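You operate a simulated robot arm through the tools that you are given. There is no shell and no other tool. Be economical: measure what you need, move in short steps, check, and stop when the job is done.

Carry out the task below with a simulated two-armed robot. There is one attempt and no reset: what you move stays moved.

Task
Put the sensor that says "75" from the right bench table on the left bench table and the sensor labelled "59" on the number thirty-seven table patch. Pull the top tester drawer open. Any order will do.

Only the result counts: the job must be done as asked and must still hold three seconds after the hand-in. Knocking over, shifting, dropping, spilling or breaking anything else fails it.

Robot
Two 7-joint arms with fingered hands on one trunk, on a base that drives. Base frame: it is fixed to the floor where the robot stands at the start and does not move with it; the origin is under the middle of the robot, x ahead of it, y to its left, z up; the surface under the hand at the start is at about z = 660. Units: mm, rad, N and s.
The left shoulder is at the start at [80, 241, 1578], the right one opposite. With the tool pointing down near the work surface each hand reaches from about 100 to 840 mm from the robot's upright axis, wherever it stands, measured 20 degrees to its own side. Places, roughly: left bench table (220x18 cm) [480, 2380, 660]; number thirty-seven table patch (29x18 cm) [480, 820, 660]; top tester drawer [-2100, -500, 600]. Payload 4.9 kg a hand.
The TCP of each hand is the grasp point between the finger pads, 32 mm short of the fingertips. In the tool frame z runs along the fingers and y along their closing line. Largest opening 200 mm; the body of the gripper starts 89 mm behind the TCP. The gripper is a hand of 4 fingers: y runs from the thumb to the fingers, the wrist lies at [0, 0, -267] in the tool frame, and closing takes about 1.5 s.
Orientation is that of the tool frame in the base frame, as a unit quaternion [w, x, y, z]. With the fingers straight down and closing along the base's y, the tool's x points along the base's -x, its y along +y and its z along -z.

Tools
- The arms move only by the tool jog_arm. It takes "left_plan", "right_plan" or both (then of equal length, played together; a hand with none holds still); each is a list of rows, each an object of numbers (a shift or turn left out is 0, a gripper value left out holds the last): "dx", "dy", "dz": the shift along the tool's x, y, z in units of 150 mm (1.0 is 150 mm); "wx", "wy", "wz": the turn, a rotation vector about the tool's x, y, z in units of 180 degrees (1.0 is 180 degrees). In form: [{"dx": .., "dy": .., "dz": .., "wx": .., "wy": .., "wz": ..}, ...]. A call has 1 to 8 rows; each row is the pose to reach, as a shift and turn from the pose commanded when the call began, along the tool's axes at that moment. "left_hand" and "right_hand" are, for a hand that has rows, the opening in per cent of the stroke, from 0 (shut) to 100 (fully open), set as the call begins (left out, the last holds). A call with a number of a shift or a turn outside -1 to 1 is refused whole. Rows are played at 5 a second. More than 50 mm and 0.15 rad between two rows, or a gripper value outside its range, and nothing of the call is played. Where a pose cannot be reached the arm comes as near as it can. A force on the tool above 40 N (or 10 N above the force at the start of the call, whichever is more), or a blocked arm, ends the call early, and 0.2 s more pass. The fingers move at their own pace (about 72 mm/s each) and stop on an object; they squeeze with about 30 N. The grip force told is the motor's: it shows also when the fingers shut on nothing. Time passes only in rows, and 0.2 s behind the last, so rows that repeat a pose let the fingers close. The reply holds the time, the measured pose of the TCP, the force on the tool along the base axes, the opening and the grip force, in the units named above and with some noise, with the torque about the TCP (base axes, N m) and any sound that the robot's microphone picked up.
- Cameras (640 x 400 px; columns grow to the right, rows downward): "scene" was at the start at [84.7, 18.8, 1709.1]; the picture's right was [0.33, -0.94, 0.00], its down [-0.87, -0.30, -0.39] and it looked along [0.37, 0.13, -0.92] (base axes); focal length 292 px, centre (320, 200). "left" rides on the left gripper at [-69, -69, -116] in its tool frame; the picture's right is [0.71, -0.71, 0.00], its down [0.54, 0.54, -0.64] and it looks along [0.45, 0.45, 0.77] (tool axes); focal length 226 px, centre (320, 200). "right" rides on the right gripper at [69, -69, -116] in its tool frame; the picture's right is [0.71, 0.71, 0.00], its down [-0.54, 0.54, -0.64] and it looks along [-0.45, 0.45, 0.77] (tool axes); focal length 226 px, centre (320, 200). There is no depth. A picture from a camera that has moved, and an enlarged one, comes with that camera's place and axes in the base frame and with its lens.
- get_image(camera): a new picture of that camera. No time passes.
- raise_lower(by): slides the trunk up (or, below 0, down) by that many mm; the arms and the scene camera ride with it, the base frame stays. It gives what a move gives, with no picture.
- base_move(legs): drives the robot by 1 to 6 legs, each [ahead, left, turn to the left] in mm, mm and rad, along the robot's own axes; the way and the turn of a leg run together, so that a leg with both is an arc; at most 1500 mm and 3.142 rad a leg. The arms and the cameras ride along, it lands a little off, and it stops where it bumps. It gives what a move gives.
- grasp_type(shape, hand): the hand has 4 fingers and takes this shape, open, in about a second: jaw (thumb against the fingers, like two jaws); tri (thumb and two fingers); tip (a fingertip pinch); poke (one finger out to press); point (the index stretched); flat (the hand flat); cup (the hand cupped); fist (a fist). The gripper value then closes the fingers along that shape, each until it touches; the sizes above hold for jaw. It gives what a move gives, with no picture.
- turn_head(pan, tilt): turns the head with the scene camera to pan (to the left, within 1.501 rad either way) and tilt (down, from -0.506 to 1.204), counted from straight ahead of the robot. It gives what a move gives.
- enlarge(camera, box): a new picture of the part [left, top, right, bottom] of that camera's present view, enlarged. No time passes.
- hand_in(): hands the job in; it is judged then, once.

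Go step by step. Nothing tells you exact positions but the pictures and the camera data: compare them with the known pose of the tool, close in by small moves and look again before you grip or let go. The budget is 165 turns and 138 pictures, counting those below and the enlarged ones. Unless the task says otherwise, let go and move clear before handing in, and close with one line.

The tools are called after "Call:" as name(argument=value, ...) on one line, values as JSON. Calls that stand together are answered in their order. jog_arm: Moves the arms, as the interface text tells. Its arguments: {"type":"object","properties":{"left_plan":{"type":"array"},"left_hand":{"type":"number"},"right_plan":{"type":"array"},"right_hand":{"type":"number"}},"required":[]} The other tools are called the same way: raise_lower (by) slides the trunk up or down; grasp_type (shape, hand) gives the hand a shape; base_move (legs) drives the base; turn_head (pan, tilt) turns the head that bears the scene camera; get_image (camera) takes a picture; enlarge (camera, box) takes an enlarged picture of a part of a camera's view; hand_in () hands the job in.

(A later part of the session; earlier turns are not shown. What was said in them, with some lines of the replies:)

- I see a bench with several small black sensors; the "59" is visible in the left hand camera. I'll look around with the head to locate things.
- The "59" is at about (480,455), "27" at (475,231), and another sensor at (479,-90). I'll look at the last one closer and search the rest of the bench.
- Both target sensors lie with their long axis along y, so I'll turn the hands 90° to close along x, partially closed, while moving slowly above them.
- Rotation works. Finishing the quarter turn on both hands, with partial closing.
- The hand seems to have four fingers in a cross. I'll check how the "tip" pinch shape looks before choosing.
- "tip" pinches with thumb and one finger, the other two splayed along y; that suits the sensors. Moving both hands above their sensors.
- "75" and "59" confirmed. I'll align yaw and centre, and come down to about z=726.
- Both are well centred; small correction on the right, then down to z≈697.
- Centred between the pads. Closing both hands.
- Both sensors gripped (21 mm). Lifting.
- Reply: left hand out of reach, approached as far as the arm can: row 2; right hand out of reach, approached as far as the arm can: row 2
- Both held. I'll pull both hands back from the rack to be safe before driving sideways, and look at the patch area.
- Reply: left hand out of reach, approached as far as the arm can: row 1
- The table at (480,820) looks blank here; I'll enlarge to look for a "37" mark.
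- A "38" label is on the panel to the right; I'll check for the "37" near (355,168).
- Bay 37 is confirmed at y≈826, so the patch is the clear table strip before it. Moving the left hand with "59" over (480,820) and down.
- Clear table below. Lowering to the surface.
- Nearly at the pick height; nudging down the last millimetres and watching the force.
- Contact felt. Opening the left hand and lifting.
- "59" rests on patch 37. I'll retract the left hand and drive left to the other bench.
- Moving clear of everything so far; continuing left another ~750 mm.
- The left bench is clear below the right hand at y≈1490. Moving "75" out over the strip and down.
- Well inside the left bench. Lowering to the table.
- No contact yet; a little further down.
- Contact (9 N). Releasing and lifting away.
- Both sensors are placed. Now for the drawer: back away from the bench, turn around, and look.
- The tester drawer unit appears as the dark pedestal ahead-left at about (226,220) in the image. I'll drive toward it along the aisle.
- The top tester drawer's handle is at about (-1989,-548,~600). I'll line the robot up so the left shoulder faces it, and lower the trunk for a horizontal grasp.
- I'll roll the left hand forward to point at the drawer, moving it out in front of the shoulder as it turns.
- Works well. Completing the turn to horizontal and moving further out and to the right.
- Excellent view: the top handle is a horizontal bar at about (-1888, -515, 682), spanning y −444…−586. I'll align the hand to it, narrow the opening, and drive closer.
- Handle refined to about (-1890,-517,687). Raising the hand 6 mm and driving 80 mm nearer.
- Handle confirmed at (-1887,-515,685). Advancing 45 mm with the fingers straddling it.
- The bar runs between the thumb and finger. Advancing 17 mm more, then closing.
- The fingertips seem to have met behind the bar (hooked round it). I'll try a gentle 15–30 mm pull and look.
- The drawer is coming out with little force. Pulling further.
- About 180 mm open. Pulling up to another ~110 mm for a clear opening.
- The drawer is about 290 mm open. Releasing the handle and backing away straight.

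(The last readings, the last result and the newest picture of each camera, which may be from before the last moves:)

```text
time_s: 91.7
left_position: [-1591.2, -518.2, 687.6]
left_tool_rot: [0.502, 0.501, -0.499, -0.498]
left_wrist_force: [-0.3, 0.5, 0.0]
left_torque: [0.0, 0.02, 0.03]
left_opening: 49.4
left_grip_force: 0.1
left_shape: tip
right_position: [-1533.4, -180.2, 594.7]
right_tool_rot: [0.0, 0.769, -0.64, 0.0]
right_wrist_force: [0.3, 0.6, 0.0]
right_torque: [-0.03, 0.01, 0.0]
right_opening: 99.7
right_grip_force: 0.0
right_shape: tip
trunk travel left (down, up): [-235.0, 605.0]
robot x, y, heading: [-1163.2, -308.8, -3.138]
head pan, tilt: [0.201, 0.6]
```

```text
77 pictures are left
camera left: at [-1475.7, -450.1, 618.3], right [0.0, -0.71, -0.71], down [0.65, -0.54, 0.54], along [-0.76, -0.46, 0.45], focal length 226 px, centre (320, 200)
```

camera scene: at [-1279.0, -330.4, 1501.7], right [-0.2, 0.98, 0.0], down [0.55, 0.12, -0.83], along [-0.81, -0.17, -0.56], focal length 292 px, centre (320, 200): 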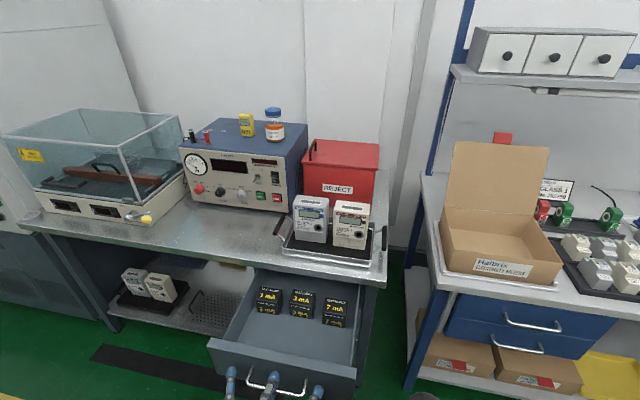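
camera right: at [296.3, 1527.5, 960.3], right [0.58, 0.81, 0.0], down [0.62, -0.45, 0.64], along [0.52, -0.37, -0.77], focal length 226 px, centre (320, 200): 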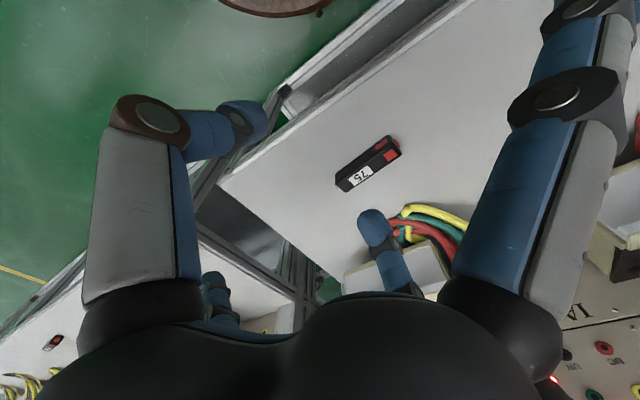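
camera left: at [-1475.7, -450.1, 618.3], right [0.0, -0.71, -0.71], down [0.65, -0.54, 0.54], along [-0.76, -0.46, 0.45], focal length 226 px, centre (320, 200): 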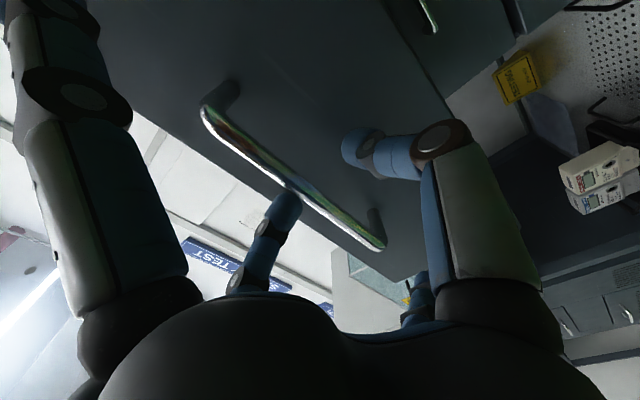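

The upper finger looks close to the bar; I'll open a bit more, then back off.

Call:
jog_arm(left_plan=[{}, {}, {}], left_hand=40)

Call:
base_move(legs=[[-250, 0, 0]])

Call:
turn_head(pan=0.2, tilt=0.7)

Call:
get_image(camera="scene")

```text
time_s: 92.5
left_position: [-1590.6, -518.9, 686.8]
left_tool_rot: [0.501, 0.501, -0.498, -0.499]
left_wrist_force: [0.2, 0.1, 0.5]
left_torque: [0.01, 0.02, 0.02]
left_opening: 79.5
left_grip_force: 0.2
left_shape: tip
right_position: [-1534.6, -180.0, 593.6]
right_tool_rot: [0.001, 0.769, -0.639, 0.001]
right_wrist_force: [0.9, 0.1, -0.7]
right_torque: [0.01, -0.01, 0.04]
right_opening: 100.0
right_grip_force: 0.1
right_shape: tip
trunk travel left (down, up): [-235.0, 605.0]
robot x, y, heading: [-1160.2, -310.1, -3.141]
head pan, tilt: [0.201, 0.6]
```

```text
time_s: 94.3
left_position: [-1341.5, -518.6, 687.1]
left_tool_rot: [0.502, 0.501, -0.5, -0.498]
left_wrist_force: [1.2, 0.6, 0.0]
left_torque: [0.01, -0.02, -0.02]
left_opening: 79.9
left_grip_force: 0.0
left_shape: tip
right_position: [-1284.9, -177.8, 594.2]
right_tool_rot: [0.0, 0.769, -0.639, 0.0]
right_wrist_force: [0.0, 0.3, -0.3]
right_torque: [0.01, 0.05, 0.0]
right_opening: 100.0
right_grip_force: 0.0
right_shape: tip
trunk travel left (down, up): [-235.0, 605.0]
robot x, y, heading: [-913.2, -310.4, -3.134]
head pan, tilt: [0.201, 0.6]
```

```text
time_s: 95.0
left_position: [-1340.5, -518.7, 687.0]
left_tool_rot: [0.502, 0.501, -0.498, -0.499]
left_wrist_force: [-0.2, 0.2, 0.1]
left_torque: [0.0, 0.01, 0.0]
left_opening: 79.7
left_grip_force: 0.1
left_shape: tip
right_position: [-1286.5, -179.1, 593.0]
right_tool_rot: [0.001, 0.769, -0.639, 0.0]
right_wrist_force: [-0.7, 0.1, -0.1]
right_torque: [0.01, 0.0, 0.03]
right_opening: 99.9
right_grip_force: 0.0
right_shape: tip
trunk travel left (down, up): [-235.0, 605.0]
robot x, y, heading: [-909.7, -311.1, -3.136]
head pan, tilt: [0.201, 0.7]
```

```text
76 pictures are left
camera scene: at [-1027.5, -328.5, 1493.1], right [-0.2, 0.98, 0.0], down [0.63, 0.13, -0.77], along [-0.75, -0.16, -0.64], focal length 292 px, centre (320, 200)
```

scene: 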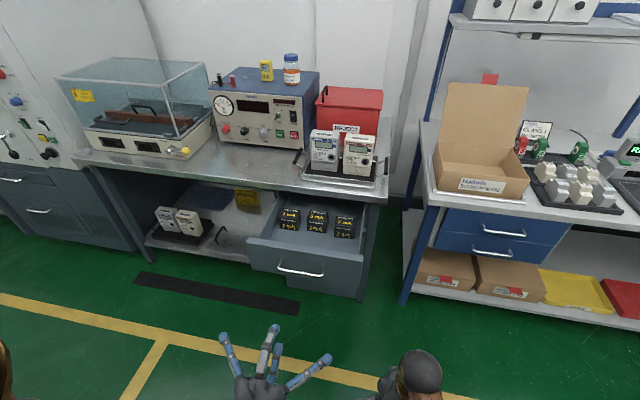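

The drawer stays open, both sensors were seen lying where they belong, and the hands are clear. Handing in.

Call:
hand_in()

```text
The job is handed in.
```

The job is handed in: sensor "75" is on the left bench, sensor "59" is on patch 37, and the top tester drawer is pulled about 290 mm open.
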